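You operate a simulated robot arm through the tools that you are given. There is no shell and no other tool. Be economical: measure what you need, move in short steps, check, and stop when the job is done.

You run a simulated two-armed robot. Do the job below in one go: nothing can be reset, and whatever is moved stays where it is left.

## Task
Carry the peg board with both arms and set it on the top of the large cartons.

The check looks at the end state, three seconds after you hand in, the way a careful person would. Anything else that was tipped, shoved, dropped, spilled or broken makes it a failure.

## Robot
Two 7-joint arms with two-finger grippers on one trunk, on a base that drives. Base frame: it is fixed to the floor where the robot stands at the start and does not move with it; the origin is under the middle of the robot, x ahead of it, y to its left, z up. Readings come in m, rad, newtons and seconds.
The left shoulder is at the start at [0.06, 0.123, 0.945], the right one opposite. With the tool pointing down near the work surface each hand reaches from about 0.36 to 0.8 m from the robot's upright axis, wherever it stands, measured 20 degrees to its own side. Places, roughly: top of the large cartons [-1.2, 2.6, 0.9]. Payload 1.47 kg a hand.
The tool frame of a hand sits at the grasp point between the pads (the TCP): z along the fingers, y along the line on which they close. The tips reach 0.016 m beyond it. The gripper opens to 0.087 m. The gripper's body begins 0.055 m behind the TCP.
Orientation is that of the tool frame in the base frame, as a unit quaternion [x, y, z, w]. With the fingers straight down and closing along the base's y, the tool's x points along the base's -x, its y along +y and its z along -z.

## Interface
- The arms move only by the tool move_arm. It takes "left_series", "right_series" or both (then of equal length, played together; a hand with none holds still); each is text: rows parted by semicolons, each of 6 numbers parted by spaces: the shift along the base's x, y, z in m, then the turn, a rotation vector about the base's x, y, z in rad. In form: dx dy dz wx wy wz; .... A call has 1 to 12 rows; each row shifts and turns the commanded pose from where the row before left it. "left_hand" and "right_hand" are, for a hand that has rows, the closure in counts, from 0 (fully open) to 255 (shut), set as the call begins (left out, the last holds). Each row takes 0.2 s and may step no farther than 0.05 m and 0.15 rad from the row before; otherwise, or with a gripper value out of range, the whole call is refused. A pose out of reach is approached as far as the arm can. The call stops where the force on the tool passes 40 N (or 10 N more than at its start, if that is more) or the arm is blocked; 0.2 s more then pass. The fingers move at their own pace (about 0.153 m/s each) and stop on an object; they squeeze with about 28 N. The grip force told is the motor's: it shows also when the fingers shut on nothing. Time passes only in rows, and 0.2 s behind the last, so rows that do not move let the fingers close. The reply holds the time, the measured pose of the TCP, the force on the tool along the base axes, the opening and the grip force, in the units named above and with some noise, with the torque about the TCP (base axes, N m) and any sound that the robot's microphone picked up.
- Cameras (640 x 400 px; columns grow to the right, rows downward): "scene" is now at [0.0836, 0.0009, 1.5119]; the picture's right is [-0.02, -1.00, 0.00], its down [-0.76, 0.01, -0.65] and it looks along [0.65, -0.01, -0.76] (base axes); focal length 270 px, centre (320, 200). "left" rides on the left gripper at [0.073, -0.012, -0.09] in its tool frame; the picture's right is [0.16, 0.99, 0.00], its down [-0.72, 0.12, -0.68] and it looks along [-0.67, 0.11, 0.73] (tool axes); focal length 247 px, centre (320, 200). "right" rides on the right gripper at [0.073, 0.012, -0.09] in its tool frame; the picture's right is [-0.16, 0.99, 0.00], its down [-0.72, -0.12, -0.68] and it looks along [-0.67, -0.11, 0.73] (tool axes); focal length 247 px, centre (320, 200). There is no depth. A picture from a camera that has moved, and an enlarged one, comes with that camera's place and axes in the base frame and with its lens. The place of the scene camera against the robot may be out by one fixed shift of up to 0.025 m in any direction.
- get_image(camera): a new picture of that camera. It takes no simulated time.
- lift_body(by): slides the trunk up (or, below 0, down) by that many m; the arms and the scene camera ride with it, the base frame stays. It gives what a move gives, with no picture.
- drive_base(legs): drives the robot by 1 to 6 legs, each [ahead, left, turn to the left] in m, m and rad, along the robot's own axes; the way and the turn of a leg run together, so that a leg with both is an arc; at most 1.5 m and 3.142 rad a leg. The arms and the cameras ride along, it lands a little off, and it stops where it bumps. It gives what a move gives.
- turn_head(pan, tilt): turns the head with the scene camera to pan (to the left, within 2.094 rad either way) and tilt (down, from -0.506 to 1.204), counted from straight ahead of the robot. It gives what a move gives.
- inspect(camera, box): a new picture of the part [left, top, right, bottom] of that camera's present view, enlarged. It takes no simulated time.
- finish_job(): hands the job in; it is judged then, once.

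Work in short steps. Places have to be worked out from the pictures, the camera data and where the tool is seen: move nearer, look again, correct. Check each grasp and each placing, and mend what went wrong. You have 120 turns and 108 pictures in all, those below and enlarged ones among them. Open the grippers and draw the arms clear of the work before you hand the job in, unless the task says otherwise; then end with one line.

The tools are called after "Emit:" as a command line: name --argument value ..., lists and objects as JSON in quotes. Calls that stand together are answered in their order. move_arm: Moves the arms, as the interface text tells. Its arguments: {"type":"object","properties":{"left_series":{"type":"string"},"left_hand":{"type":"number"},"right_series":{"type":"string"},"right_hand":{"type":"number"}},"required":[]} The other tools are called the same way: lift_body (by) slides the trunk up or down; drive_base (legs) drives the base; turn_head (pan, tilt) turns the head that bears the scene camera; get_image (camera) takes a picture; inspect (camera, box) takes an enlarged picture of a part of a camera's view; finish_job () hands the job in.

At the start:

```text
t: 0.0
left_eef_pos: [0.4476, 0.1289, 1.1301]
left_tool_rot: [0.0, 1.0, 0.0, 0.0]
left_wrist_force: [1.0, -0.8, 0.9]
left_torque: [-0.02, -0.01, -0.02]
left_width: 0.0873
left_grasp_force: 0.1
right_eef_pos: [0.4041, -0.2275, 1.1248]
right_tool_rot: [0.0, 1.0, 0.001, 0.0]
right_wrist_force: [0.1, -0.6, 0.3]
right_torque: [0.03, 0.01, -0.01]
right_width: 0.087
right_grasp_force: 0.1
trunk travel left (down, up): [-0.1, 0.13]
robot x, y, heading: [-0.0024, 0.0004, -0.002]
head pan, tilt: [-0.016, 0.857]
```

scene: 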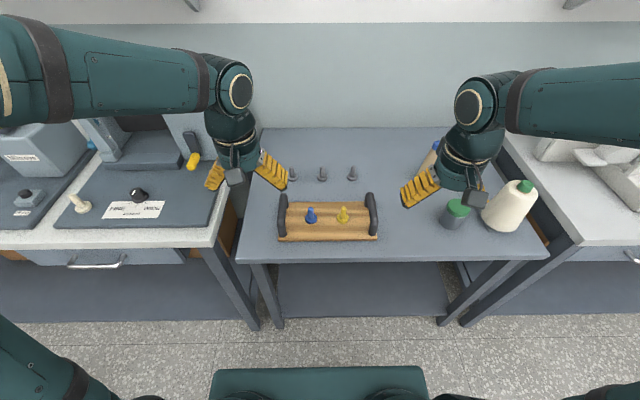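
right: 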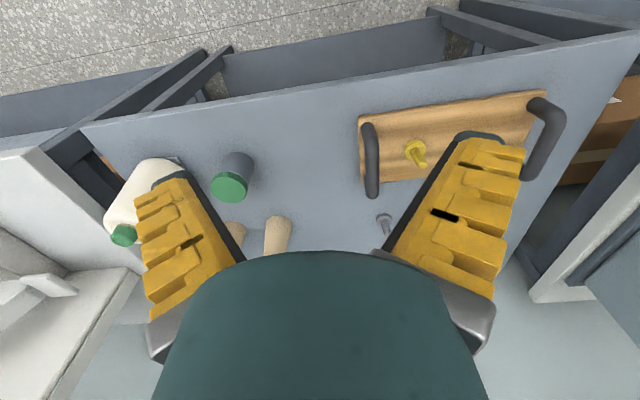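
left: 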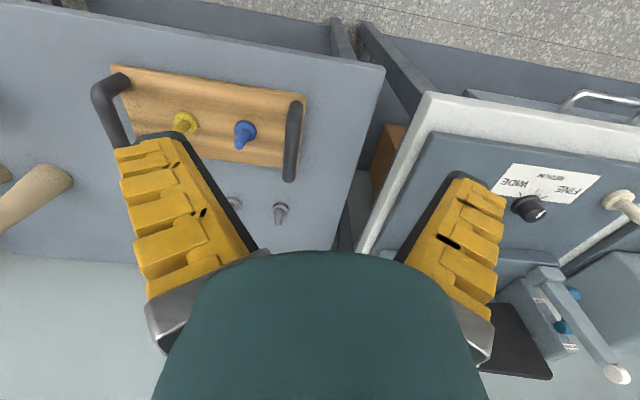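

The board with two handles lies on the table ahead; I enlarge the view to measure it.

Emit:
inspect --camera "scene" --box '[260, 150, 400, 250]'

Emit:
inspect --camera "left" --box '[80, 50, 330, 206]'

```text
4.00 times, centred on (330, 200) of scene
camera zoom: at [0.0836, 0.0009, 1.5119], right [-0.02, -1.0, 0.0], down [-0.76, 0.01, -0.65], along [0.65, -0.01, -0.76], focal length 1080 px, centre (280, 200)
```

zoom: 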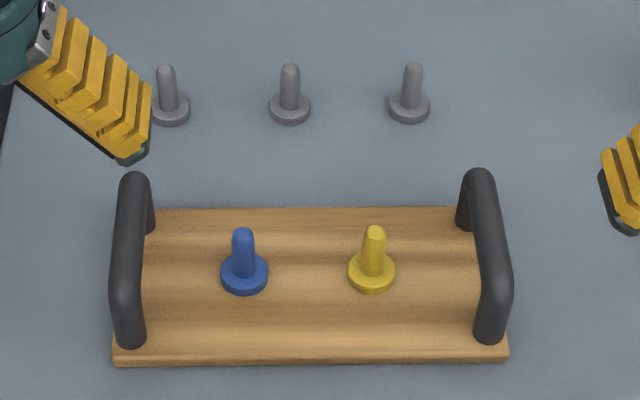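

```text
2.56 times, centred on (205, 128) of left
camera zoom: at [0.3755, 0.1166, 1.2215], right [-0.16, 0.99, 0.0], down [0.72, 0.12, 0.68], along [0.67, 0.11, -0.73], focal length 632 px, centre (614, 384)
```

zoom: 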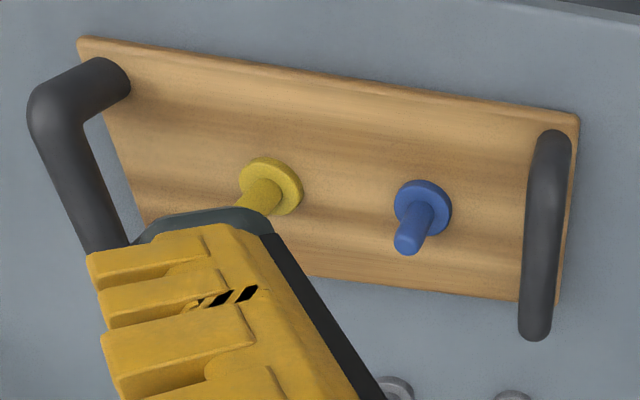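

The board is about 0.30 × 0.14 m centred near (0.597, -0.03), with handle bars at y≈0.104 and -0.164, top z≈0.87. Before grasping, I look toward the cartons.

Emit:
turn_head --pan 2.0 --tilt 0.35

Emit:
get_image --camera "scene"

Emit:
turn_head --pan 1.2 --tilt 0.5

Emit:
get_image --camera "scene"

```text
t: 1.9
left_eef_pos: [0.4466, 0.1283, 1.1311]
left_tool_rot: [0.0, 1.0, 0.0, 0.0]
left_wrist_force: [0.5, -0.5, 0.3]
left_torque: [0.02, -0.03, -0.03]
left_width: 0.0868
left_grasp_force: 0.0
right_eef_pos: [0.405, -0.2267, 1.1254]
right_tool_rot: [0.0, 1.0, 0.0, 0.0]
right_wrist_force: [0.1, -0.6, 0.1]
right_torque: [-0.01, -0.02, 0.01]
right_width: 0.0869
right_grasp_force: 0.1
trunk travel left (down, up): [-0.1, 0.13]
robot x, y, heading: [-0.001, -0.0014, -0.001]
head pan, tilt: [2.0, 0.351]
```

```text
102 pictures are left
camera scene: at [-0.0329, 0.0868, 1.5562], right [0.91, 0.42, 0.0], down [0.14, -0.31, -0.94], along [-0.39, 0.85, -0.34], focal length 270 px, centre (320, 200)
```

scene: 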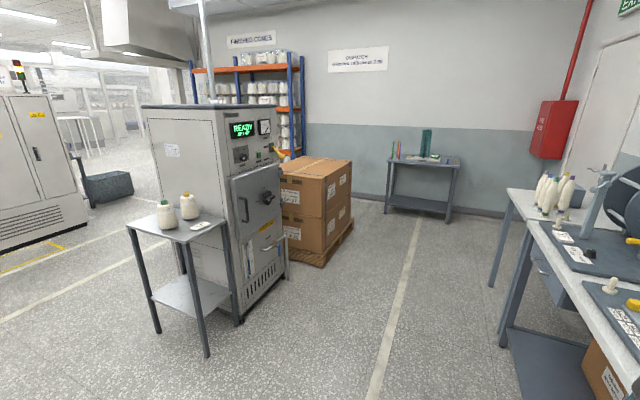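

```text
t: 3.1
left_eef_pos: [0.4468, 0.1285, 1.1311]
left_tool_rot: [-0.001, 1.0, -0.001, 0.0]
left_wrist_force: [0.1, 0.6, 0.7]
left_torque: [0.0, 0.01, 0.05]
left_width: 0.0868
left_grasp_force: 0.1
right_eef_pos: [0.406, -0.2269, 1.1249]
right_tool_rot: [-0.001, 1.0, 0.0, 0.0]
right_wrist_force: [-0.2, 0.2, -0.4]
right_torque: [0.0, -0.01, 0.05]
right_width: 0.0871
right_grasp_force: 0.1
trunk travel left (down, up): [-0.1, 0.13]
robot x, y, heading: [-0.0004, -0.0015, 0.003]
head pan, tilt: [1.201, 0.499]
```

```text
101 pictures are left
camera scene: at [0.0387, 0.0869, 1.5425], right [0.93, -0.36, 0.0], down [-0.17, -0.45, -0.88], along [0.32, 0.82, -0.48], focal length 270 px, centre (320, 200)
```

scene: 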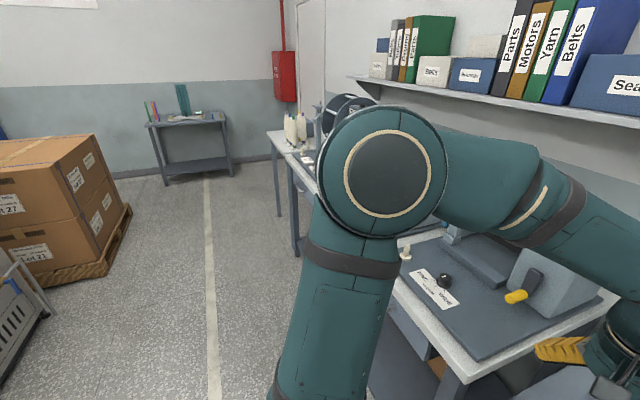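

The cartons stack stands past the oven, with its open side facing +x at about x=-0.97 and y 2.3–3.1. I check the floor behind the robot, since I will back off.

Emit:
turn_head --pan 2.09 --tilt 0.8

Emit:
get_image --camera "scene"

Emit:
turn_head --pan -2.09 --tilt 0.6

Emit:
get_image --camera "scene"

Emit:
turn_head --pan 0 --tilt 0.857

```text
t: 4.3
left_eef_pos: [0.4464, 0.128, 1.1312]
left_tool_rot: [0.001, 1.0, 0.0, 0.0]
left_wrist_force: [0.6, 0.5, 0.1]
left_torque: [-0.02, 0.01, -0.04]
left_width: 0.0868
left_grasp_force: 0.0
right_eef_pos: [0.4062, -0.2263, 1.126]
right_tool_rot: [0.0, 1.0, 0.0, 0.0]
right_wrist_force: [-0.2, -0.4, -0.1]
right_torque: [0.0, 0.03, -0.03]
right_width: 0.087
right_grasp_force: 0.0
trunk travel left (down, up): [-0.1, 0.13]
robot x, y, heading: [-0.0006, 0.0022, 0.002]
head pan, tilt: [2.089, 0.799]
```

```text
100 pictures are left
camera scene: at [-0.0341, 0.0722, 1.5166], right [0.87, 0.49, 0.0], down [0.35, -0.62, -0.7], along [-0.34, 0.61, -0.72], focal length 270 px, centre (320, 200)
```

scene: 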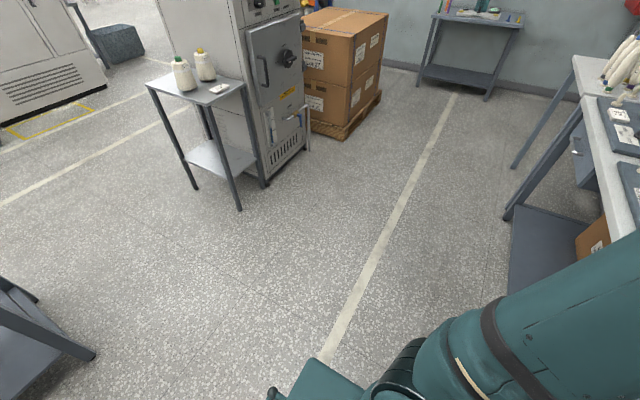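

```text
t: 7.7
left_eef_pos: [0.447, 0.1278, 1.1313]
left_tool_rot: [0.0, 1.0, 0.0, 0.0]
left_wrist_force: [-0.8, 0.5, -0.8]
left_torque: [-0.04, -0.01, 0.02]
left_width: 0.0869
left_grasp_force: 0.0
right_eef_pos: [0.406, -0.226, 1.1256]
right_tool_rot: [0.0, 1.0, 0.0, 0.0]
right_wrist_force: [-0.7, -0.2, -0.1]
right_torque: [0.01, 0.0, 0.0]
right_width: 0.0868
right_grasp_force: 0.0
trunk travel left (down, up): [-0.1, 0.13]
robot x, y, heading: [-0.0031, 0.0001, -0.002]
head pan, tilt: [-2.089, 0.6]
```

```text
99 pictures are left
camera scene: at [-0.038, -0.0747, 1.5334], right [-0.87, 0.5, 0.0], down [0.28, 0.49, -0.83], along [-0.41, -0.72, -0.56], focal length 270 px, centre (320, 200)
```

scene: 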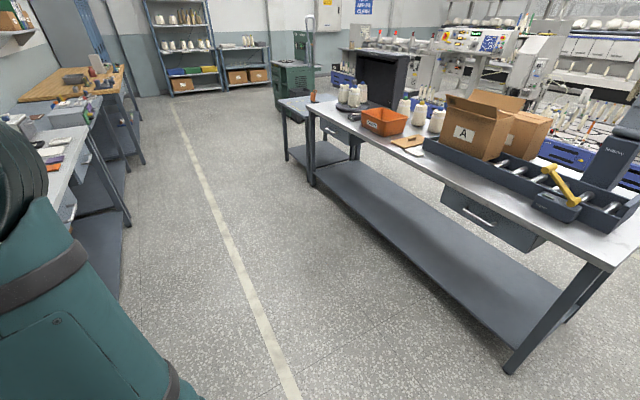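

```text
t: 9.6
left_eef_pos: [0.4471, 0.128, 1.1303]
left_tool_rot: [0.0, 1.0, -0.001, 0.0]
left_wrist_force: [-0.5, 0.4, -0.2]
left_torque: [0.04, -0.03, -0.01]
left_width: 0.0868
left_grasp_force: 0.0
right_eef_pos: [0.4059, -0.2269, 1.1254]
right_tool_rot: [0.001, 1.0, 0.0, 0.0]
right_wrist_force: [1.2, 0.1, -0.8]
right_torque: [0.03, 0.02, -0.01]
right_width: 0.087
right_grasp_force: 0.0
trunk travel left (down, up): [-0.1, 0.13]
robot x, y, heading: [0.0023, -0.001, 0.005]
head pan, tilt: [0.0, 0.857]
```

The floor is clear around x -0.4. Now I move both open hands above the handles at z≈0.95.

Emit:
move_arm --left_series "0.0245 -0.004 -0.03 0 0 0; 0.0245 -0.004 -0.03 0 0 0; 0.0245 -0.004 -0.03 0 0 0; 0.0245 -0.004 -0.03 0 0 0; 0.0245 -0.004 -0.03 0 0 0; 0.0245 -0.004 -0.03 0 0 0" --right_series "0.0313 0.0105 -0.0292 0 0 0; 0.0313 0.0105 -0.0292 0 0 0; 0.0313 0.0105 -0.0292 0 0 0; 0.0313 0.0105 -0.0292 0 0 0; 0.0313 0.0105 -0.0292 0 0 0; 0.0313 0.0105 -0.0292 0 0 0" --left_hand 0 --right_hand 0

Emit:
get_image --camera "left"

Emit:
get_image --camera "right"

Emit:
inspect --camera "scene" --box '[220, 110, 444, 250]'

```text
t: 11.0
left_eef_pos: [0.5959, 0.1058, 0.9497]
left_tool_rot: [0.0, 1.0, 0.0, -0.001]
left_wrist_force: [0.9, -0.2, -0.9]
left_torque: [-0.03, 0.02, 0.02]
left_width: 0.087
left_grasp_force: 0.0
right_eef_pos: [0.5962, -0.1625, 0.9477]
right_tool_rot: [0.001, 1.0, 0.0, 0.0]
right_wrist_force: [0.6, 0.5, -0.3]
right_torque: [0.01, 0.03, -0.01]
right_width: 0.087
right_grasp_force: 0.0
trunk travel left (down, up): [-0.1, 0.13]
robot x, y, heading: [-0.0043, -0.0022, 0.0]
head pan, tilt: [0.0, 0.857]
```

```text
98 pictures are left
camera left: at [0.5248, 0.0935, 1.0394], right [-0.16, 0.99, 0.0], down [0.72, 0.12, 0.68], along [0.67, 0.11, -0.73], focal length 247 px, centre (320, 200)
```

left: 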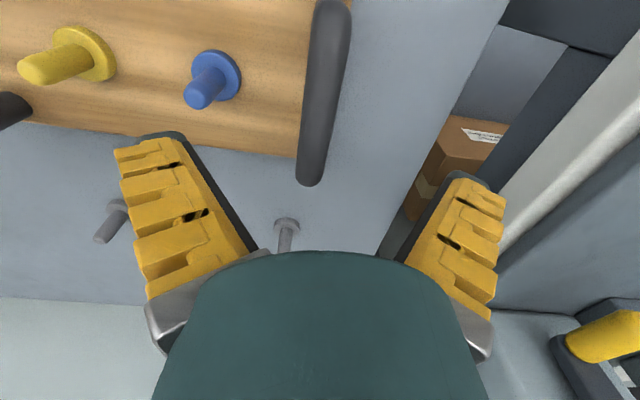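

```text
97 pictures are left
camera right: at [0.5228, -0.151, 1.0382], right [0.16, 0.99, 0.0], down [0.72, -0.12, 0.68], along [0.67, -0.11, -0.73], focal length 247 px, centre (320, 200)
```

right: 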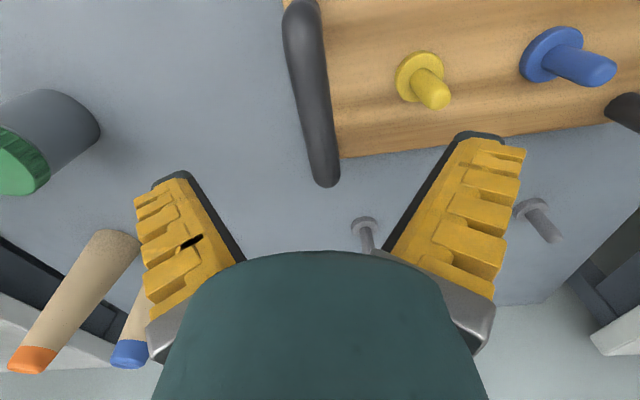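

```text
2.86 times, centred on (332, 180) of scene
camera zoom: at [0.0858, 0.0022, 1.5117], right [0.0, -1.0, 0.0], down [-0.76, 0.0, -0.65], along [0.65, 0.0, -0.76], focal length 771 px, centre (286, 257)
```

zoom: 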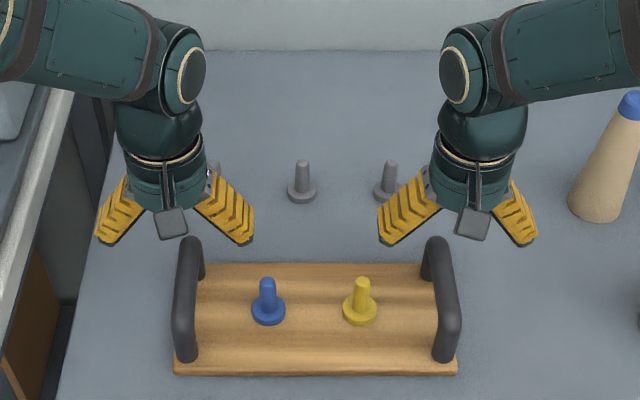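

Both hands line up with the bars (right one needs -4 mm in y). I descend so the TCP is at z≈0.866.

Emit:
move_arm --left_series "0 -0.001 -0.03 0 0 0; 0 0 -0.03 0 0 0; 0 0 -0.023 0 0 0" --right_series "0 -0.004 -0.03 0 0 0; 0 0 -0.03 0 0 0; 0 0 -0.022 0 0 0"

Emit:
inspect --camera "scene" --box '[250, 140, 410, 240]'

Emit:
get_image --camera "left"

Emit:
get_image --camera "right"

```text
t: 11.8
left_eef_pos: [0.5936, 0.1028, 0.8667]
left_tool_rot: [0.0, 1.0, 0.0, -0.001]
left_wrist_force: [0.4, 0.1, -0.7]
left_torque: [-0.05, 0.04, -0.02]
left_width: 0.0871
left_grasp_force: 0.0
right_eef_pos: [0.5947, -0.1668, 0.8676]
right_tool_rot: [-0.001, 1.0, 0.0, 0.0]
right_wrist_force: [0.3, 0.3, -0.4]
right_torque: [-0.01, 0.02, 0.01]
right_width: 0.0869
right_grasp_force: 0.0
trunk travel left (down, up): [-0.1, 0.13]
robot x, y, heading: [0.0009, 0.0005, 0.001]
head pan, tilt: [0.0, 0.857]
```

```text
4.00 times, centred on (330, 190) of scene
camera zoom: at [0.0847, 0.002, 1.5119], right [0.0, -1.0, 0.0], down [-0.76, 0.0, -0.65], along [0.65, 0.0, -0.76], focal length 1080 px, centre (280, 240)
```

zoom: 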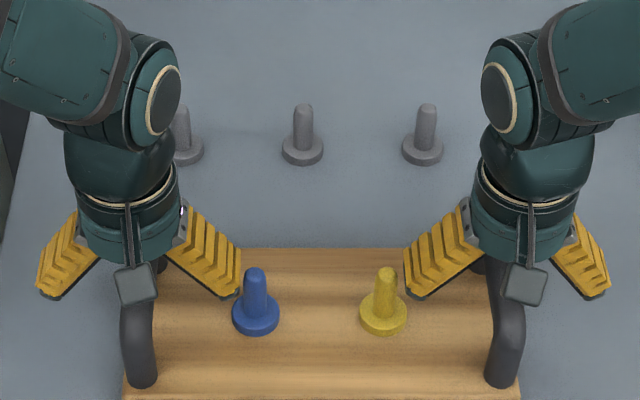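

```text
94 pictures are left
camera left: at [0.5229, 0.092, 0.9574], right [-0.16, 0.99, 0.0], down [0.72, 0.12, 0.68], along [0.67, 0.11, -0.73], focal length 247 px, centre (320, 200)
```

left: 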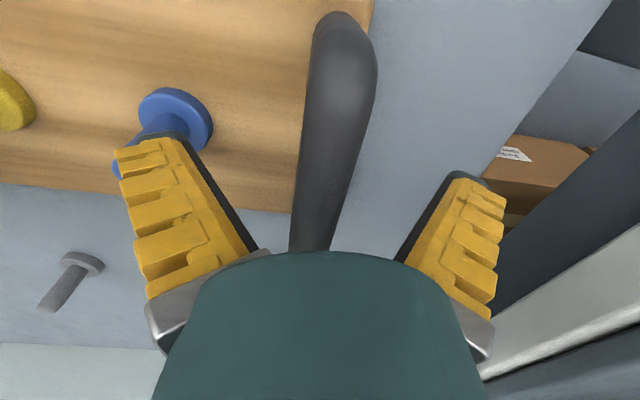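

```text
93 pictures are left
camera right: at [0.5213, -0.1548, 0.9568], right [0.16, 0.99, 0.0], down [0.72, -0.12, 0.68], along [0.67, -0.11, -0.73], focal length 247 px, centre (320, 200)
```

right: 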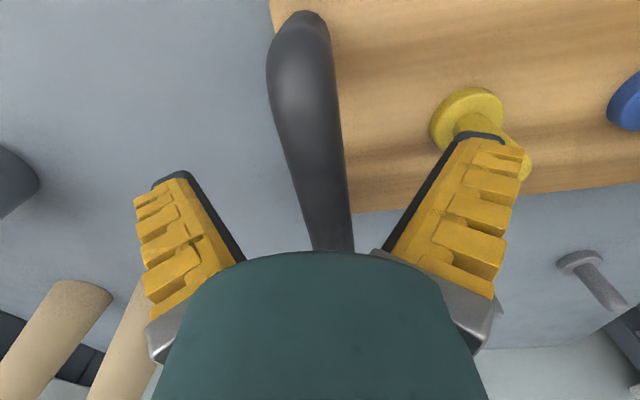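

Bars are between the fingers and the pegs are clear. I close both grippers.

Emit:
move_arm --left_series "0 0 0 0 0 0; 0 0 0 0 0 0; 0 0 0 0 0 0; 0 0 0 0 0 0" --right_series "0 0 0 0 0 0; 0 0 0 0 0 0; 0 0 0 0 0 0; 0 0 0 0 0 0" --left_hand 255 --right_hand 255

Emit:
get_image --camera "left"

Emit:
get_image --camera "right"

Emit:
inspect --camera "scene" --box '[250, 140, 410, 240]'

```text
t: 12.8
left_eef_pos: [0.5929, 0.1027, 0.8681]
left_tool_rot: [0.0, 1.0, 0.0, 0.001]
left_wrist_force: [-0.1, -2.3, -0.8]
left_torque: [0.03, 0.01, 0.01]
left_width: 0.0196
left_grasp_force: 28.4
right_eef_pos: [0.5936, -0.1667, 0.8671]
right_tool_rot: [0.0, 1.0, 0.0, 0.0]
right_wrist_force: [-0.2, 1.7, -0.2]
right_torque: [0.01, 0.02, 0.01]
right_width: 0.0197
right_grasp_force: 28.3
trunk travel left (down, up): [-0.1, 0.13]
robot x, y, heading: [-0.0015, 0.0009, 0.002]
head pan, tilt: [0.0, 0.857]
```

```text
92 pictures are left
camera left: at [0.5224, 0.0918, 0.9577], right [-0.16, 0.99, 0.0], down [0.72, 0.12, 0.68], along [0.67, 0.11, -0.73], focal length 247 px, centre (320, 200)
```

left: 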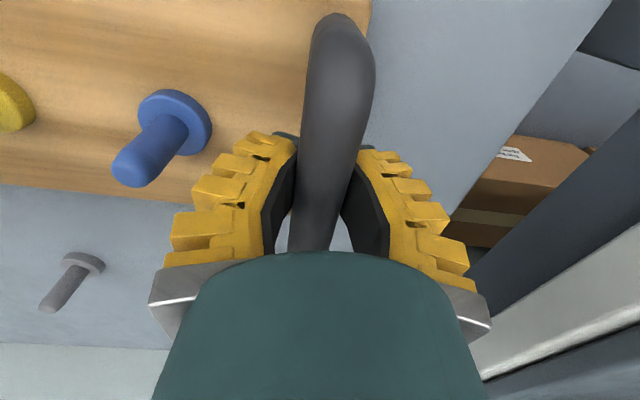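

```text
91 pictures are left
camera right: at [0.5208, -0.1548, 0.9575], right [0.16, 0.99, 0.0], down [0.72, -0.12, 0.68], along [0.67, -0.11, -0.73], focal length 247 px, centre (320, 200)
```

right: 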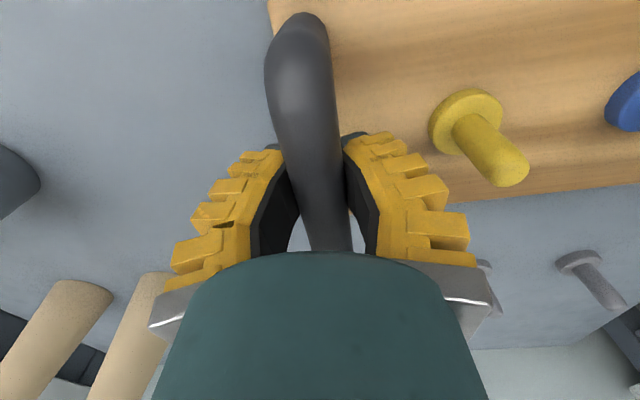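

```text
4.00 times, centred on (330, 190) of scene
camera zoom: at [0.0842, 0.0021, 1.5119], right [0.0, -1.0, 0.0], down [-0.76, 0.0, -0.65], along [0.65, 0.0, -0.76], focal length 1080 px, centre (280, 240)
```

zoom: 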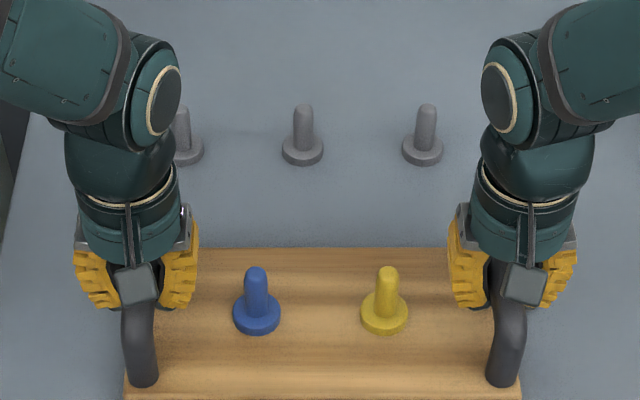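

Both grips hold at 0.0196 m (the bar's diameter). I lift gently by 3 cm to test.

Emit:
move_arm --left_series "0 0 0.005 0 0 0; 0 0 0.01 0 0 0; 0 0 0.015 0 0 0; 0 0 0 0 0 0" --right_series "0 0 0.005 0 0 0; 0 0 0.01 0 0 0; 0 0 0.015 0 0 0; 0 0 0 0 0 0"

Emit:
get_image --camera "scene"

```text
t: 13.8
left_eef_pos: [0.5939, 0.1038, 0.8972]
left_tool_rot: [0.0, 1.0, 0.0, -0.002]
left_wrist_force: [0.4, -3.0, -3.4]
left_torque: [0.04, 0.13, -0.01]
left_width: 0.0196
left_grasp_force: 28.4
right_eef_pos: [0.5934, -0.1682, 0.8978]
right_tool_rot: [0.0, 1.0, 0.0, -0.002]
right_wrist_force: [-0.5, 3.5, -3.2]
right_torque: [0.01, -0.12, -0.02]
right_width: 0.0196
right_grasp_force: 28.5
trunk travel left (down, up): [-0.1, 0.13]
robot x, y, heading: [-0.0009, -0.0011, -0.001]
head pan, tilt: [0.0, 0.857]
```

```text
89 pictures are left
camera scene: at [0.0846, 0.0021, 1.5119], right [0.0, -1.0, 0.0], down [-0.76, 0.0, -0.65], along [0.65, 0.0, -0.76], focal length 270 px, centre (320, 200)
```

scene: 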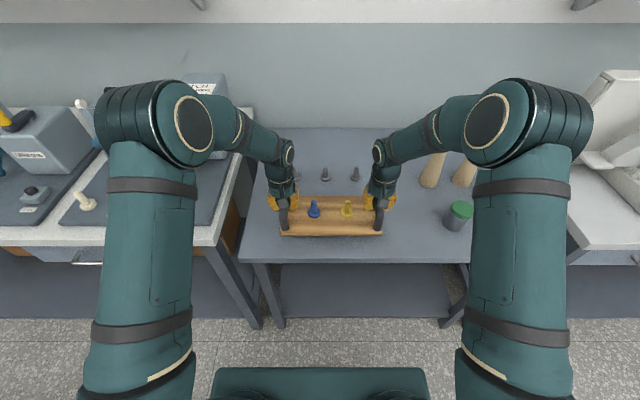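

The board rises level with about 3.3 N per hand. I lift it on in small steps.

Emit:
move_arm --left_series "0 0 0.015 0 0 0; 0 0 0.015 0 0 0; 0 0 0.015 0 0 0; 0 0 0.015 0 0 0; -0.01 0 0.015 0 0 0; -0.01 0 0.015 0 0 0; -0.01 0 0.015 0 0 0; -0.01 0 0.015 0 0 0" --right_series "0 0 0.015 0 0 0; 0 0 0.015 0 0 0; 0 0 0.015 0 0 0; 0 0 0.015 0 0 0; -0.01 0 0.015 0 0 0; -0.01 0 0.015 0 0 0; -0.01 0 0.015 0 0 0; -0.01 0 0.015 0 0 0"

Emit:
lift_body --by 0.08

Emit:
get_image --camera "scene"

```text
t: 15.6
left_eef_pos: [0.5529, 0.1022, 1.0192]
left_tool_rot: [0.001, 1.0, 0.0, 0.0]
left_wrist_force: [-0.5, -7.4, -3.7]
left_torque: [0.03, 0.12, 0.05]
left_width: 0.0198
left_grasp_force: 28.2
right_eef_pos: [0.5532, -0.1669, 1.0179]
right_tool_rot: [0.0, 1.0, 0.0, -0.001]
right_wrist_force: [-0.4, 6.5, -3.5]
right_torque: [0.0, -0.07, 0.1]
right_width: 0.0197
right_grasp_force: 27.6
trunk travel left (down, up): [-0.1, 0.13]
robot x, y, heading: [0.0019, 0.0002, 0.002]
head pan, tilt: [0.0, 0.857]
```

```text
t: 16.8
left_eef_pos: [0.5552, 0.103, 1.0974]
left_tool_rot: [0.0, 1.0, -0.001, 0.0]
left_wrist_force: [1.3, -9.1, -3.8]
left_torque: [0.04, -0.01, 0.03]
left_width: 0.0197
left_grasp_force: 28.2
right_eef_pos: [0.5556, -0.1674, 1.0974]
right_tool_rot: [0.0, 1.0, 0.0, 0.0]
right_wrist_force: [0.1, 8.9, -3.2]
right_torque: [-0.02, 0.09, 0.07]
right_width: 0.0198
right_grasp_force: 28.0
trunk travel left (down, up): [-0.18, 0.05]
robot x, y, heading: [0.0015, 0.0005, 0.001]
head pan, tilt: [0.0, 0.857]
```

```text
88 pictures are left
camera scene: at [0.0845, 0.0021, 1.5918], right [0.0, -1.0, 0.0], down [-0.76, 0.0, -0.65], along [0.65, 0.0, -0.76], focal length 270 px, centre (320, 200)
```

scene: 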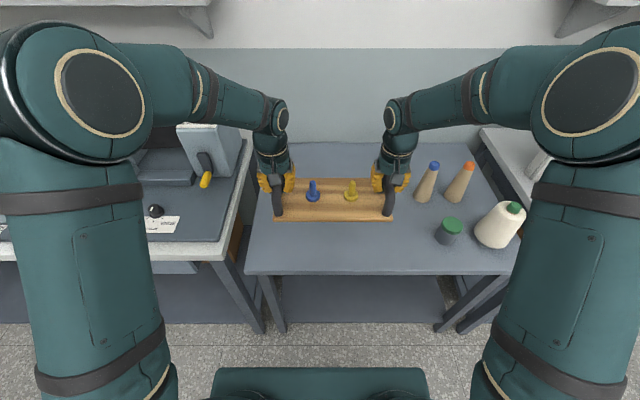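

The hands are pulling apart slightly (±9 N in y). I ease them 1 mm together each and see how the force reacts.

Emit:
move_arm --left_series "0 -0.001 0 0 0 0; 0 0 0 0 0 0" --right_series "0 0.001 0 0 0 0; 0 0 0 0 0 0"

```text
t: 17.4
left_eef_pos: [0.5551, 0.1029, 1.098]
left_tool_rot: [-0.001, 1.0, 0.002, 0.001]
left_wrist_force: [1.1, -1.8, -2.7]
left_torque: [0.02, 0.03, -0.02]
left_width: 0.0197
left_grasp_force: 28.3
right_eef_pos: [0.5545, -0.1667, 1.0986]
right_tool_rot: [0.001, 1.0, 0.0, -0.001]
right_wrist_force: [-0.7, 1.7, -3.3]
right_torque: [0.0, 0.01, 0.14]
right_width: 0.0194
right_grasp_force: 27.8
trunk travel left (down, up): [-0.18, 0.05]
robot x, y, heading: [0.0015, -0.0051, -0.001]
head pan, tilt: [0.0, 0.857]
```

Stress is gone. I now back off from the table by 0.4 m in two legs.

Emit:
drive_base --legs '[[-0.2, 0, 0], [-0.2, 0, 0]]'

Emit:
get_image --camera "scene"

```text
t: 20.2
left_eef_pos: [0.1523, 0.1043, 1.0976]
left_tool_rot: [0.0, 1.0, 0.0, 0.0]
left_wrist_force: [0.9, 13.0, -3.9]
left_torque: [-0.04, 0.01, 0.0]
left_width: 0.02
left_grasp_force: 28.1
right_eef_pos: [0.1529, -0.1669, 1.098]
right_tool_rot: [0.001, 1.0, 0.0, 0.0]
right_wrist_force: [0.2, -13.3, -2.9]
right_torque: [0.0, 0.03, 0.01]
right_width: 0.0199
right_grasp_force: 28.0
trunk travel left (down, up): [-0.18, 0.05]
robot x, y, heading: [-0.3989, -0.001, -0.003]
head pan, tilt: [0.0, 0.857]
```

```text
87 pictures are left
camera scene: at [-0.3178, 0.0022, 1.592], right [0.0, -1.0, 0.0], down [-0.76, 0.0, -0.65], along [0.65, 0.0, -0.76], focal length 270 px, centre (320, 200)
```

scene: 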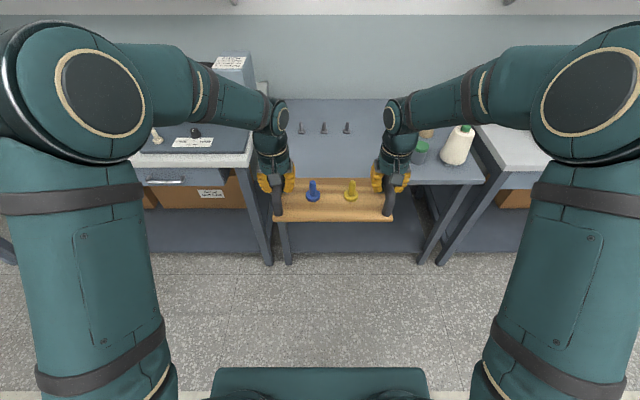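

The board is carried well and behind is clear. I turn left 90° in place.

Emit:
drive_base --legs '[[0, 0, 0.785], [0, 0, 0.785]]'

Emit:
turn_head --pan 0.5 --tilt 0.5

Emit:
get_image --camera "scene"

```text
t: 24.7
left_eef_pos: [-0.5014, 0.5557, 1.0976]
left_tool_rot: [-0.705, 0.709, 0.0, 0.0]
left_wrist_force: [-1.5, -1.0, -3.1]
left_torque: [0.02, 0.01, -0.04]
left_width: 0.0197
left_grasp_force: 28.3
right_eef_pos: [-0.2316, 0.5537, 1.0986]
right_tool_rot: [-0.704, 0.71, -0.001, 0.001]
right_wrist_force: [1.4, -0.7, -2.7]
right_torque: [-0.1, -0.04, 0.03]
right_width: 0.0198
right_grasp_force: 28.1
trunk travel left (down, up): [-0.18, 0.05]
robot x, y, heading: [-0.3993, 0.0011, 1.566]
head pan, tilt: [0.0, 0.857]
```

```text
t: 25.6
left_eef_pos: [-0.5016, 0.5542, 1.0976]
left_tool_rot: [-0.705, 0.709, 0.0, 0.0]
left_wrist_force: [0.9, 0.7, -2.9]
left_torque: [-0.04, -0.04, 0.0]
left_width: 0.0199
left_grasp_force: 27.8
right_eef_pos: [-0.2302, 0.5541, 1.0969]
right_tool_rot: [-0.704, 0.71, -0.001, 0.001]
right_wrist_force: [-0.6, 0.0, -3.6]
right_torque: [-0.01, 0.0, 0.04]
right_width: 0.0198
right_grasp_force: 28.4
trunk travel left (down, up): [-0.18, 0.05]
robot x, y, heading: [-0.4024, 0.0007, 1.567]
head pan, tilt: [0.499, 0.499]
```

```text
86 pictures are left
camera scene: at [-0.4482, 0.093, 1.6224], right [0.88, 0.47, 0.0], down [0.23, -0.42, -0.88], along [-0.41, 0.77, -0.48], focal length 270 px, centre (320, 200)
```

scene: 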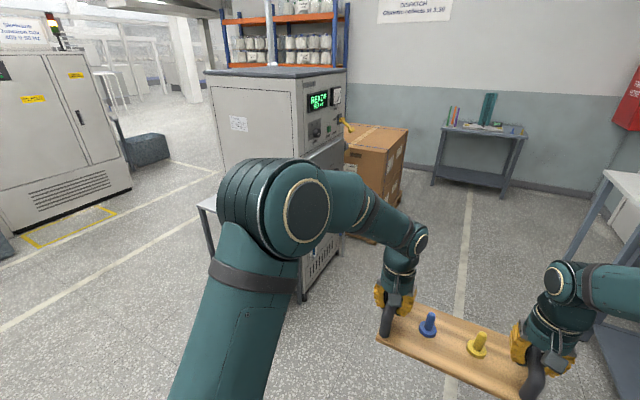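

Corridor ahead is clear. I drive 1.4 m ahead with a slight shift right, then look again.

Emit:
drive_base --legs '[[0.7, -0.03, 0], [0.7, -0.03, 0]]'

Emit:
turn_head --pan 0.8 --tilt 0.5

Emit:
get_image --camera "scene"

```text
t: 33.0
left_eef_pos: [-0.4346, 1.9612, 1.0974]
left_tool_rot: [0.707, -0.707, 0.0, 0.0]
left_wrist_force: [0.7, 0.0, -3.7]
left_torque: [-0.05, 0.01, -0.04]
left_width: 0.02
left_grasp_force: 27.4
right_eef_pos: [-0.1647, 1.9614, 1.0973]
right_tool_rot: [-0.706, 0.708, 0.0, 0.0]
right_wrist_force: [1.0, -1.2, -3.2]
right_torque: [-0.04, 0.0, 0.0]
right_width: 0.0202
right_grasp_force: 28.2
trunk travel left (down, up): [-0.18, 0.05]
robot x, y, heading: [-0.3282, 1.4074, 1.569]
head pan, tilt: [0.499, 0.499]
```

```text
t: 33.8
left_eef_pos: [-0.4354, 1.961, 1.0978]
left_tool_rot: [0.707, -0.707, 0.0, 0.0]
left_wrist_force: [0.3, 0.5, -3.7]
left_torque: [-0.02, 0.0, 0.02]
left_width: 0.0202
left_grasp_force: 28.2
right_eef_pos: [-0.1655, 1.9613, 1.098]
right_tool_rot: [-0.706, 0.708, 0.0, 0.0]
right_wrist_force: [-1.1, -0.5, -2.9]
right_torque: [0.02, 0.0, 0.04]
right_width: 0.02
right_grasp_force: 27.8
trunk travel left (down, up): [-0.18, 0.05]
robot x, y, heading: [-0.3306, 1.4041, 1.564]
head pan, tilt: [0.799, 0.499]
```

```text
85 pictures are left
camera scene: at [-0.4014, 1.4825, 1.6225], right [0.7, 0.72, 0.0], down [0.34, -0.33, -0.88], along [-0.63, 0.61, -0.48], focal length 270 px, centre (320, 200)
```

scene: 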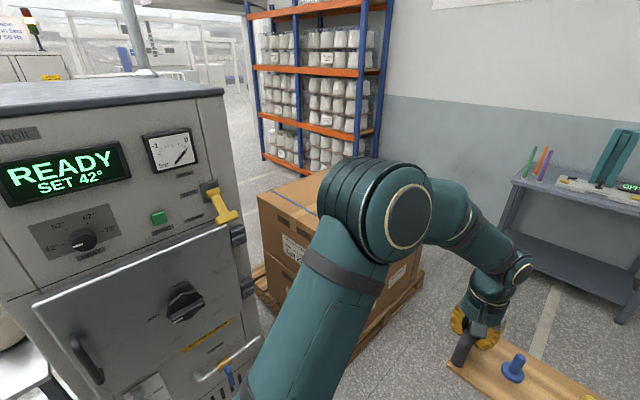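

Elbow and board clear the oven and cartons. I drive on 1.15 m to be beside the cartons.

Emit:
drive_base --legs '[[0.6, 0, 0], [0.55, 0, 0]]'

Emit:
turn_head --pan 1.7 --tilt 0.6

Emit:
get_image --camera "scene"

```text
t: 39.9
left_eef_pos: [-0.4389, 3.108, 1.0978]
left_tool_rot: [0.708, -0.706, 0.0, 0.0]
left_wrist_force: [-0.4, 0.0, -3.7]
left_torque: [-0.05, -0.03, -0.03]
left_width: 0.0061
left_grasp_force: 28.1
right_eef_pos: [-0.1688, 3.1087, 1.0984]
right_tool_rot: [0.708, -0.706, 0.002, 0.0]
right_wrist_force: [0.2, 0.2, -3.2]
right_torque: [-0.03, 0.0, 0.01]
right_width: 0.0059
right_grasp_force: 28.1
trunk travel left (down, up): [-0.18, 0.05]
robot x, y, heading: [-0.3312, 2.5528, 1.572]
head pan, tilt: [0.799, 0.499]
```

```text
t: 41.1
left_eef_pos: [-0.4386, 3.1072, 1.0989]
left_tool_rot: [0.709, -0.706, 0.0, 0.0]
left_wrist_force: [0.7, -0.2, -3.3]
left_torque: [-0.06, 0.02, -0.01]
left_width: 0.006
left_grasp_force: 27.7
right_eef_pos: [-0.1685, 3.1088, 1.0971]
right_tool_rot: [0.708, -0.706, 0.001, -0.002]
right_wrist_force: [-0.8, -0.7, -3.2]
right_torque: [0.02, -0.03, 0.05]
right_width: 0.006
right_grasp_force: 27.8
trunk travel left (down, up): [-0.18, 0.05]
robot x, y, heading: [-0.3292, 2.557, 1.574]
head pan, tilt: [1.7, 0.6]
```

```text
84 pictures are left
camera scene: at [-0.4251, 2.5544, 1.6134], right [-0.13, 0.99, 0.0], down [0.56, 0.07, -0.83], along [-0.82, -0.11, -0.56], focal length 270 px, centre (320, 200)
```

scene: 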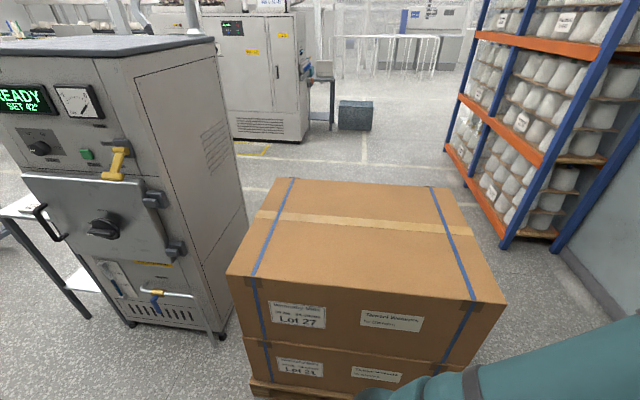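

Warning: both openings dropped from 0.020 to 0.006 m, though the weight is still felt. I look at the grasp at once, before anything moves.

Emit:
get_image --camera "left"

Emit:
get_image --camera "right"

Emit:
turn_head --pan 0 --tilt 0.7

Emit:
get_image --camera "scene"

```text
83 pictures are left
camera left: at [-0.4248, 3.0349, 1.1882], right [-0.99, -0.16, 0.0], down [-0.12, 0.72, 0.68], along [-0.11, 0.67, -0.73], focal length 247 px, centre (320, 200)
```

left: 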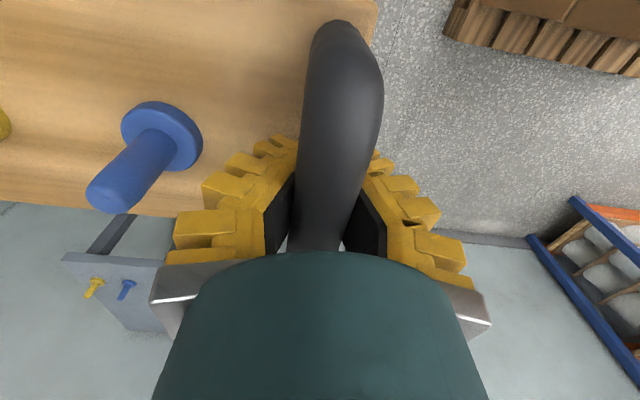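

```text
82 pictures are left
camera right: at [-0.1803, 3.0361, 1.1876], right [-0.99, 0.16, 0.0], down [0.11, 0.72, 0.68], along [0.11, 0.67, -0.73], focal length 247 px, centre (320, 200)
```

right: 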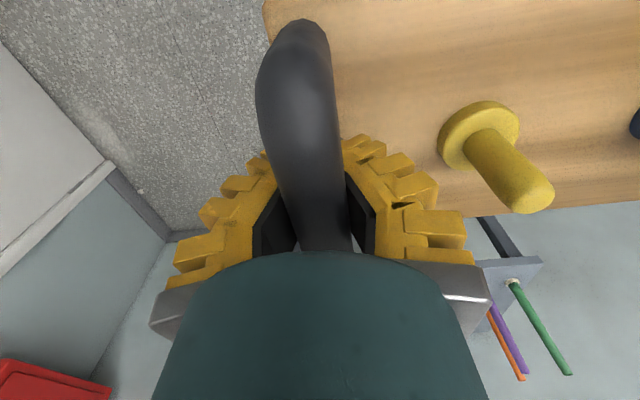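

```text
t: 42.8
left_eef_pos: [-0.438, 3.1084, 1.0986]
left_tool_rot: [0.708, -0.706, 0.0, 0.0]
left_wrist_force: [0.5, 0.3, -3.2]
left_torque: [-0.01, -0.02, -0.06]
left_width: 0.0059
left_grasp_force: 27.9
right_eef_pos: [-0.1686, 3.1089, 1.0973]
right_tool_rot: [0.708, -0.706, 0.001, -0.001]
right_wrist_force: [-0.1, -0.6, -3.5]
right_torque: [-0.03, 0.0, -0.01]
right_width: 0.0061
right_grasp_force: 28.5
trunk travel left (down, up): [-0.18, 0.05]
robot x, y, heading: [-0.3347, 2.5496, 1.573]
head pan, tilt: [0.0, 0.7]
```

```text
81 pictures are left
camera scene: at [-0.3378, 2.651, 1.6047], right [1.0, 0.0, 0.0], down [0.0, -0.64, -0.76], along [0.0, 0.76, -0.64], focal length 270 px, centre (320, 200)
```

scene: 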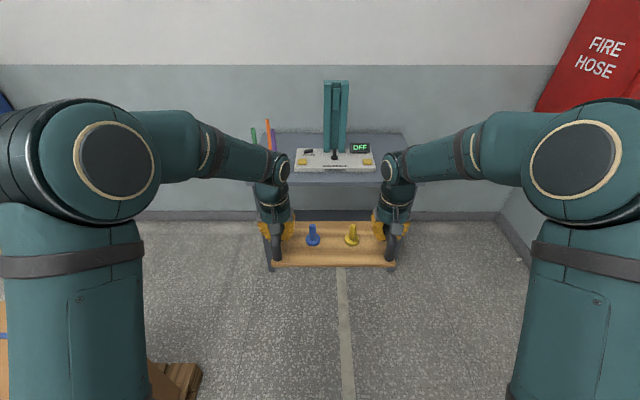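

The bars have ridden up about 1 cm, so the fingertips now sit partly under them. The board is still level and supported. The carton top spans about x -1.65..-0.97, y 2.17..3.05 at z≈0.93–0.96. I raise the trunk 4 cm and turn slowly to face it.

Emit:
lift_body --by 0.04

Emit:
drive_base --legs '[[0, 0, 0.4], [0, 0, 0.4]]'

Emit:
get_image --camera "scene"

```text
t: 43.7
left_eef_pos: [-0.4383, 3.1076, 1.1371]
left_tool_rot: [0.708, -0.706, 0.001, -0.001]
left_wrist_force: [0.9, -0.7, -3.4]
left_torque: [-0.04, -0.03, -0.04]
left_width: 0.006
left_grasp_force: 28.5
right_eef_pos: [-0.1678, 3.1086, 1.1373]
right_tool_rot: [0.707, -0.707, 0.001, -0.001]
right_wrist_force: [0.1, -0.1, -3.8]
right_torque: [-0.04, -0.02, 0.04]
right_width: 0.0061
right_grasp_force: 27.7
trunk travel left (down, up): [-0.22, 0.01]
robot x, y, heading: [-0.332, 2.5519, 1.579]
head pan, tilt: [0.0, 0.7]
```

```text
t: 46.5
left_eef_pos: [-0.8041, 2.8631, 1.1379]
left_tool_rot: [0.928, -0.373, 0.0, 0.0]
left_wrist_force: [0.0, 0.5, -3.1]
left_torque: [0.0, 0.0, -0.04]
left_width: 0.006
left_grasp_force: 27.9
right_eef_pos: [-0.6178, 3.0583, 1.1371]
right_tool_rot: [0.927, -0.374, 0.0, -0.001]
right_wrist_force: [-0.5, 0.3, -3.5]
right_torque: [-0.03, -0.04, -0.01]
right_width: 0.0061
right_grasp_force: 27.5
trunk travel left (down, up): [-0.22, 0.01]
robot x, y, heading: [-0.3305, 2.5523, 2.376]
head pan, tilt: [0.0, 0.7]
```

```text
80 pictures are left
camera scene: at [-0.4064, 2.6215, 1.6447], right [0.69, 0.72, 0.0], down [0.46, -0.45, -0.76], along [-0.55, 0.53, -0.64], focal length 270 px, centre (320, 200)
```

scene: 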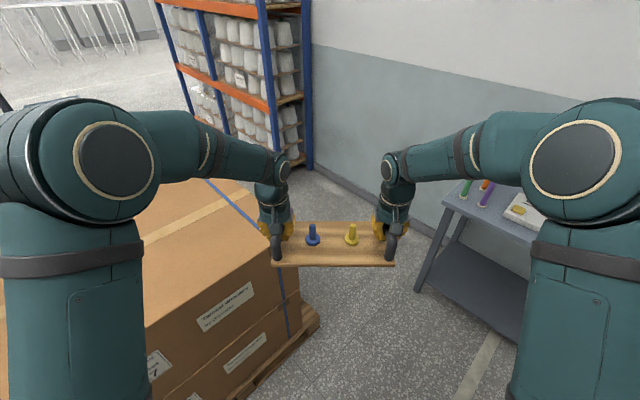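

Stable grip and clear all round. I finish the turn to face the cartons.

Emit:
drive_base --legs '[[0, 0, 0.38], [0, 0, 0.38]]'

Emit:
get_image --camera "scene"

Emit:
get_image --camera "left"

Emit:
get_image --camera "right"

```text
t: 49.2
left_eef_pos: [-0.8879, 2.4528, 1.1368]
left_tool_rot: [1.0, -0.004, 0.0, 0.0]
left_wrist_force: [-0.8, 0.9, -3.7]
left_torque: [-0.02, 0.01, -0.01]
left_width: 0.006
left_grasp_force: 27.8
right_eef_pos: [-0.8863, 2.7242, 1.1395]
right_tool_rot: [1.0, -0.005, 0.0, -0.001]
right_wrist_force: [-0.1, -0.7, -3.3]
right_torque: [0.01, -0.05, 0.0]
right_width: 0.0059
right_grasp_force: 28.7
trunk travel left (down, up): [-0.22, 0.01]
robot x, y, heading: [-0.3343, 2.5572, 3.139]
head pan, tilt: [0.0, 0.7]
```

```text
79 pictures are left
camera scene: at [-0.4329, 2.5559, 1.6447], right [0.01, 1.0, 0.0], down [0.64, 0.0, -0.76], along [-0.76, 0.01, -0.64], focal length 270 px, centre (320, 200)
```

scene: 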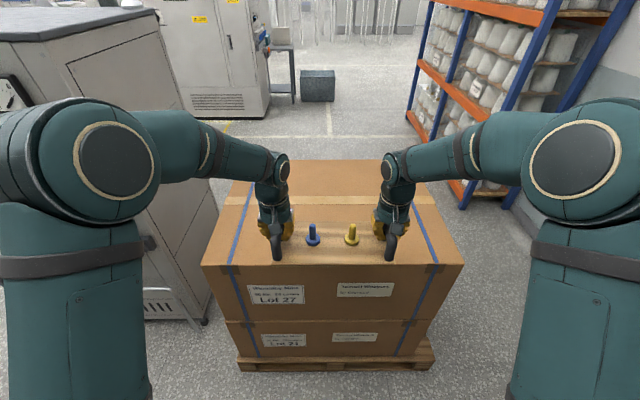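

```text
78 pictures are left
camera left: at [-0.8141, 2.4651, 1.2281], right [0.15, -0.99, 0.0], down [-0.72, -0.11, 0.68], along [-0.67, -0.1, -0.73], focal length 247 px, centre (320, 200)
```

left: 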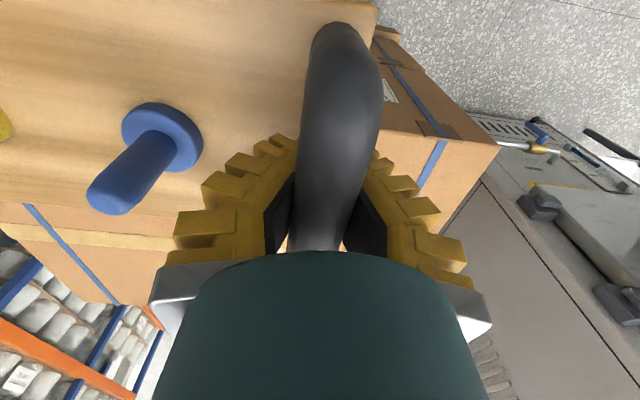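

```text
77 pictures are left
camera right: at [-0.8146, 2.7118, 1.2275], right [-0.17, -0.99, 0.0], down [-0.72, 0.12, 0.68], along [-0.67, 0.11, -0.73], focal length 247 px, centre (320, 200)
```

right: 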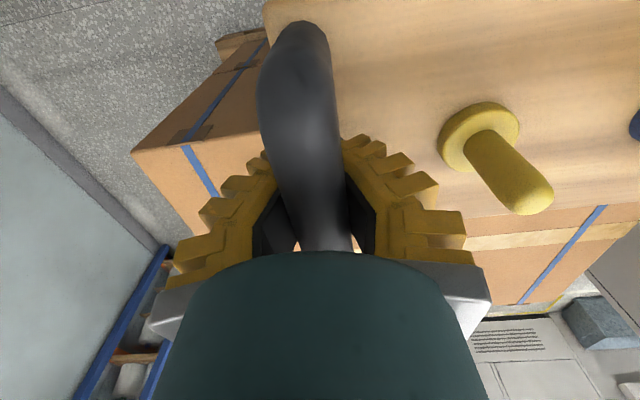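

The wrist and scene rays agree: the carton top is at z≈0.90, near edge x≈-0.97, y 2.18–3.06. I drive 0.2 m ahead, with the pallet still about 0.1 m clear of the base.

Emit:
drive_base --legs '[[0.1, 0, 0], [0.1, 0, 0]]'

Emit:
move_arm --left_series "-0.015 0 -0.01 0 0 0; -0.02 0 -0.01 0 0 0; -0.02 0 -0.01 0 0 0; -0.02 0 -0.01 0 0 0; -0.02 0 -0.01 0 0 0; -0.01 0 -0.01 0 0 0" --right_series "-0.015 0 -0.01 0 0 0; -0.02 0 -0.01 0 0 0; -0.02 0 -0.01 0 0 0; -0.02 0 -0.01 0 0 0; -0.02 0 -0.01 0 0 0; -0.01 0 -0.01 0 0 0"

Emit:
get_image --camera "scene"

```text
t: 51.1
left_eef_pos: [-1.0867, 2.4564, 1.1372]
left_tool_rot: [1.0, -0.003, 0.0, 0.0]
left_wrist_force: [0.6, 0.7, -3.2]
left_torque: [-0.03, -0.02, -0.03]
left_width: 0.0059
left_grasp_force: 28.1
right_eef_pos: [-1.0855, 2.7265, 1.1369]
right_tool_rot: [1.0, -0.005, 0.0, -0.001]
right_wrist_force: [-0.6, -0.6, -3.2]
right_torque: [0.03, -0.05, 0.01]
right_width: 0.006
right_grasp_force: 27.8
trunk travel left (down, up): [-0.22, 0.01]
robot x, y, heading: [-0.5359, 2.5549, 3.135]
head pan, tilt: [0.0, 0.7]
```

```text
t: 52.5
left_eef_pos: [-1.1927, 2.4557, 1.0772]
left_tool_rot: [1.0, -0.004, 0.001, -0.001]
left_wrist_force: [0.6, -1.2, -3.4]
left_torque: [0.0, -0.06, -0.17]
left_width: 0.0059
left_grasp_force: 28.0
right_eef_pos: [-1.1908, 2.725, 1.0775]
right_tool_rot: [1.0, -0.004, 0.001, -0.001]
right_wrist_force: [-0.8, 0.6, -2.6]
right_torque: [0.0, -0.02, -0.1]
right_width: 0.0059
right_grasp_force: 27.8
trunk travel left (down, up): [-0.22, 0.01]
robot x, y, heading: [-0.5298, 2.556, 3.13]
head pan, tilt: [0.0, 0.7]
```

```text
76 pictures are left
camera scene: at [-0.6323, 2.5579, 1.6447], right [0.01, 1.0, 0.0], down [0.64, -0.01, -0.76], along [-0.76, 0.01, -0.64], focal length 270 px, centre (320, 200)
```

scene: 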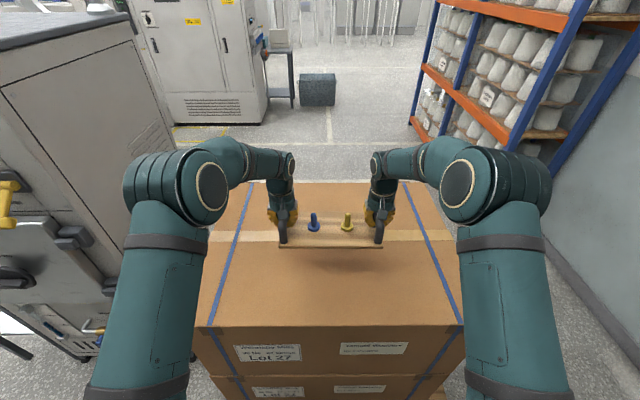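

The board is over the top, well inside its edges. I lower it to about 3 cm above expected contact.

Emit:
move_arm --left_series "0 0 -0.015 0 0 0; 0 0 -0.015 0 0 0; 0 0 -0.015 0 0 0; 0 0 -0.015 0 0 0; 0 0 -0.015 0 0 0; 0 0 -0.01 0 0 0" --right_series "0 0 -0.015 0 0 0; 0 0 -0.015 0 0 0; 0 0 -0.015 0 0 0; 0 0 -0.015 0 0 0; 0 0 -0.015 0 0 0; 0 0 -0.01 0 0 0"

Emit:
inspect --camera "scene" --box '[250, 170, 410, 270]'

```text
t: 53.9
left_eef_pos: [-1.1927, 2.4548, 0.9934]
left_tool_rot: [1.0, -0.003, 0.001, 0.0]
left_wrist_force: [-0.1, 2.4, -3.0]
left_torque: [-0.07, -0.02, 0.01]
left_width: 0.0061
left_grasp_force: 28.2
right_eef_pos: [-1.192, 2.7264, 0.9928]
right_tool_rot: [1.0, -0.005, -0.001, 0.0]
right_wrist_force: [1.3, -2.7, -3.0]
right_torque: [0.1, 0.0, 0.11]
right_width: 0.0061
right_grasp_force: 28.3
trunk travel left (down, up): [-0.22, 0.01]
robot x, y, heading: [-0.5319, 2.554, 3.132]
head pan, tilt: [0.0, 0.7]
```

```text
4.00 times, centred on (330, 220) of scene
camera zoom: at [-0.632, 2.5578, 1.6447], right [0.01, 1.0, 0.0], down [0.64, -0.01, -0.76], along [-0.76, 0.01, -0.64], focal length 1080 px, centre (280, 120)
```

zoom: 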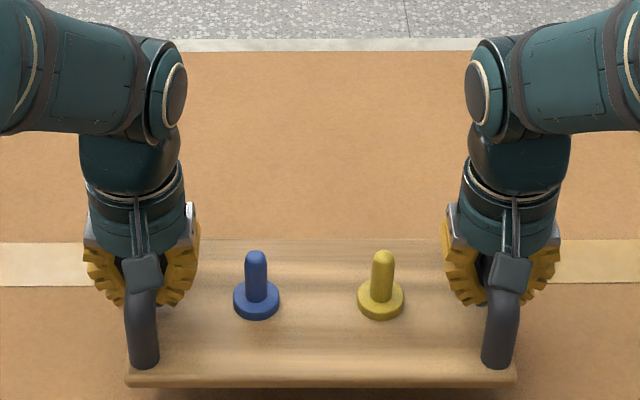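

Level and close to the top now. I lower in 4 mm steps, watching for the weight to go.

Emit:
move_arm --left_series "0 0 -0.004 0 0 0; 0 0 -0.004 0 0 0; 0 0 -0.004 0 0 0; 0 0 -0.003 0 0 0; 0 0 0 0 0 0" --right_series "0 0 -0.004 0 0 0; 0 0 -0.004 0 0 0; 0 0 -0.004 0 0 0; 0 0 -0.003 0 0 0; 0 0 0 0 0 0"

Emit:
inspect --camera "scene" --box '[250, 170, 410, 270]'

```text
t: 55.1
left_eef_pos: [-1.1921, 2.4553, 0.9783]
left_tool_rot: [1.0, -0.004, 0.0, 0.001]
left_wrist_force: [0.0, 2.7, -3.7]
left_torque: [-0.05, 0.05, 0.02]
left_width: 0.0057
left_grasp_force: 28.5
right_eef_pos: [-1.1907, 2.7269, 0.9778]
right_tool_rot: [1.0, -0.004, 0.001, 0.0]
right_wrist_force: [-0.6, -2.9, -3.2]
right_torque: [0.03, -0.1, 0.01]
right_width: 0.0061
right_grasp_force: 28.2
trunk travel left (down, up): [-0.22, 0.01]
robot x, y, heading: [-0.5349, 2.5579, 3.135]
head pan, tilt: [0.0, 0.7]
```

```text
4.00 times, centred on (330, 220) of scene
camera zoom: at [-0.6316, 2.5578, 1.6447], right [0.01, 1.0, 0.0], down [0.64, -0.01, -0.76], along [-0.76, 0.01, -0.64], focal length 1080 px, centre (280, 120)
```

zoom: 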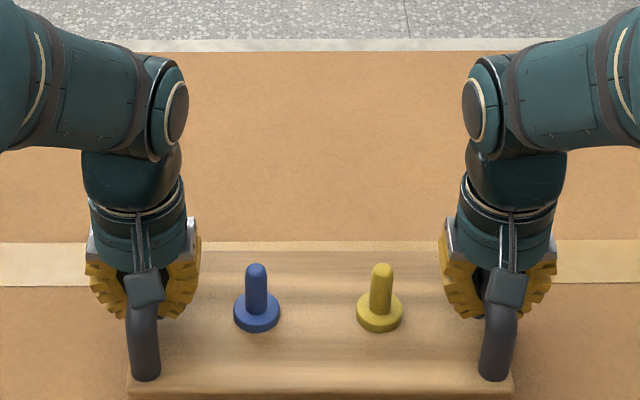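

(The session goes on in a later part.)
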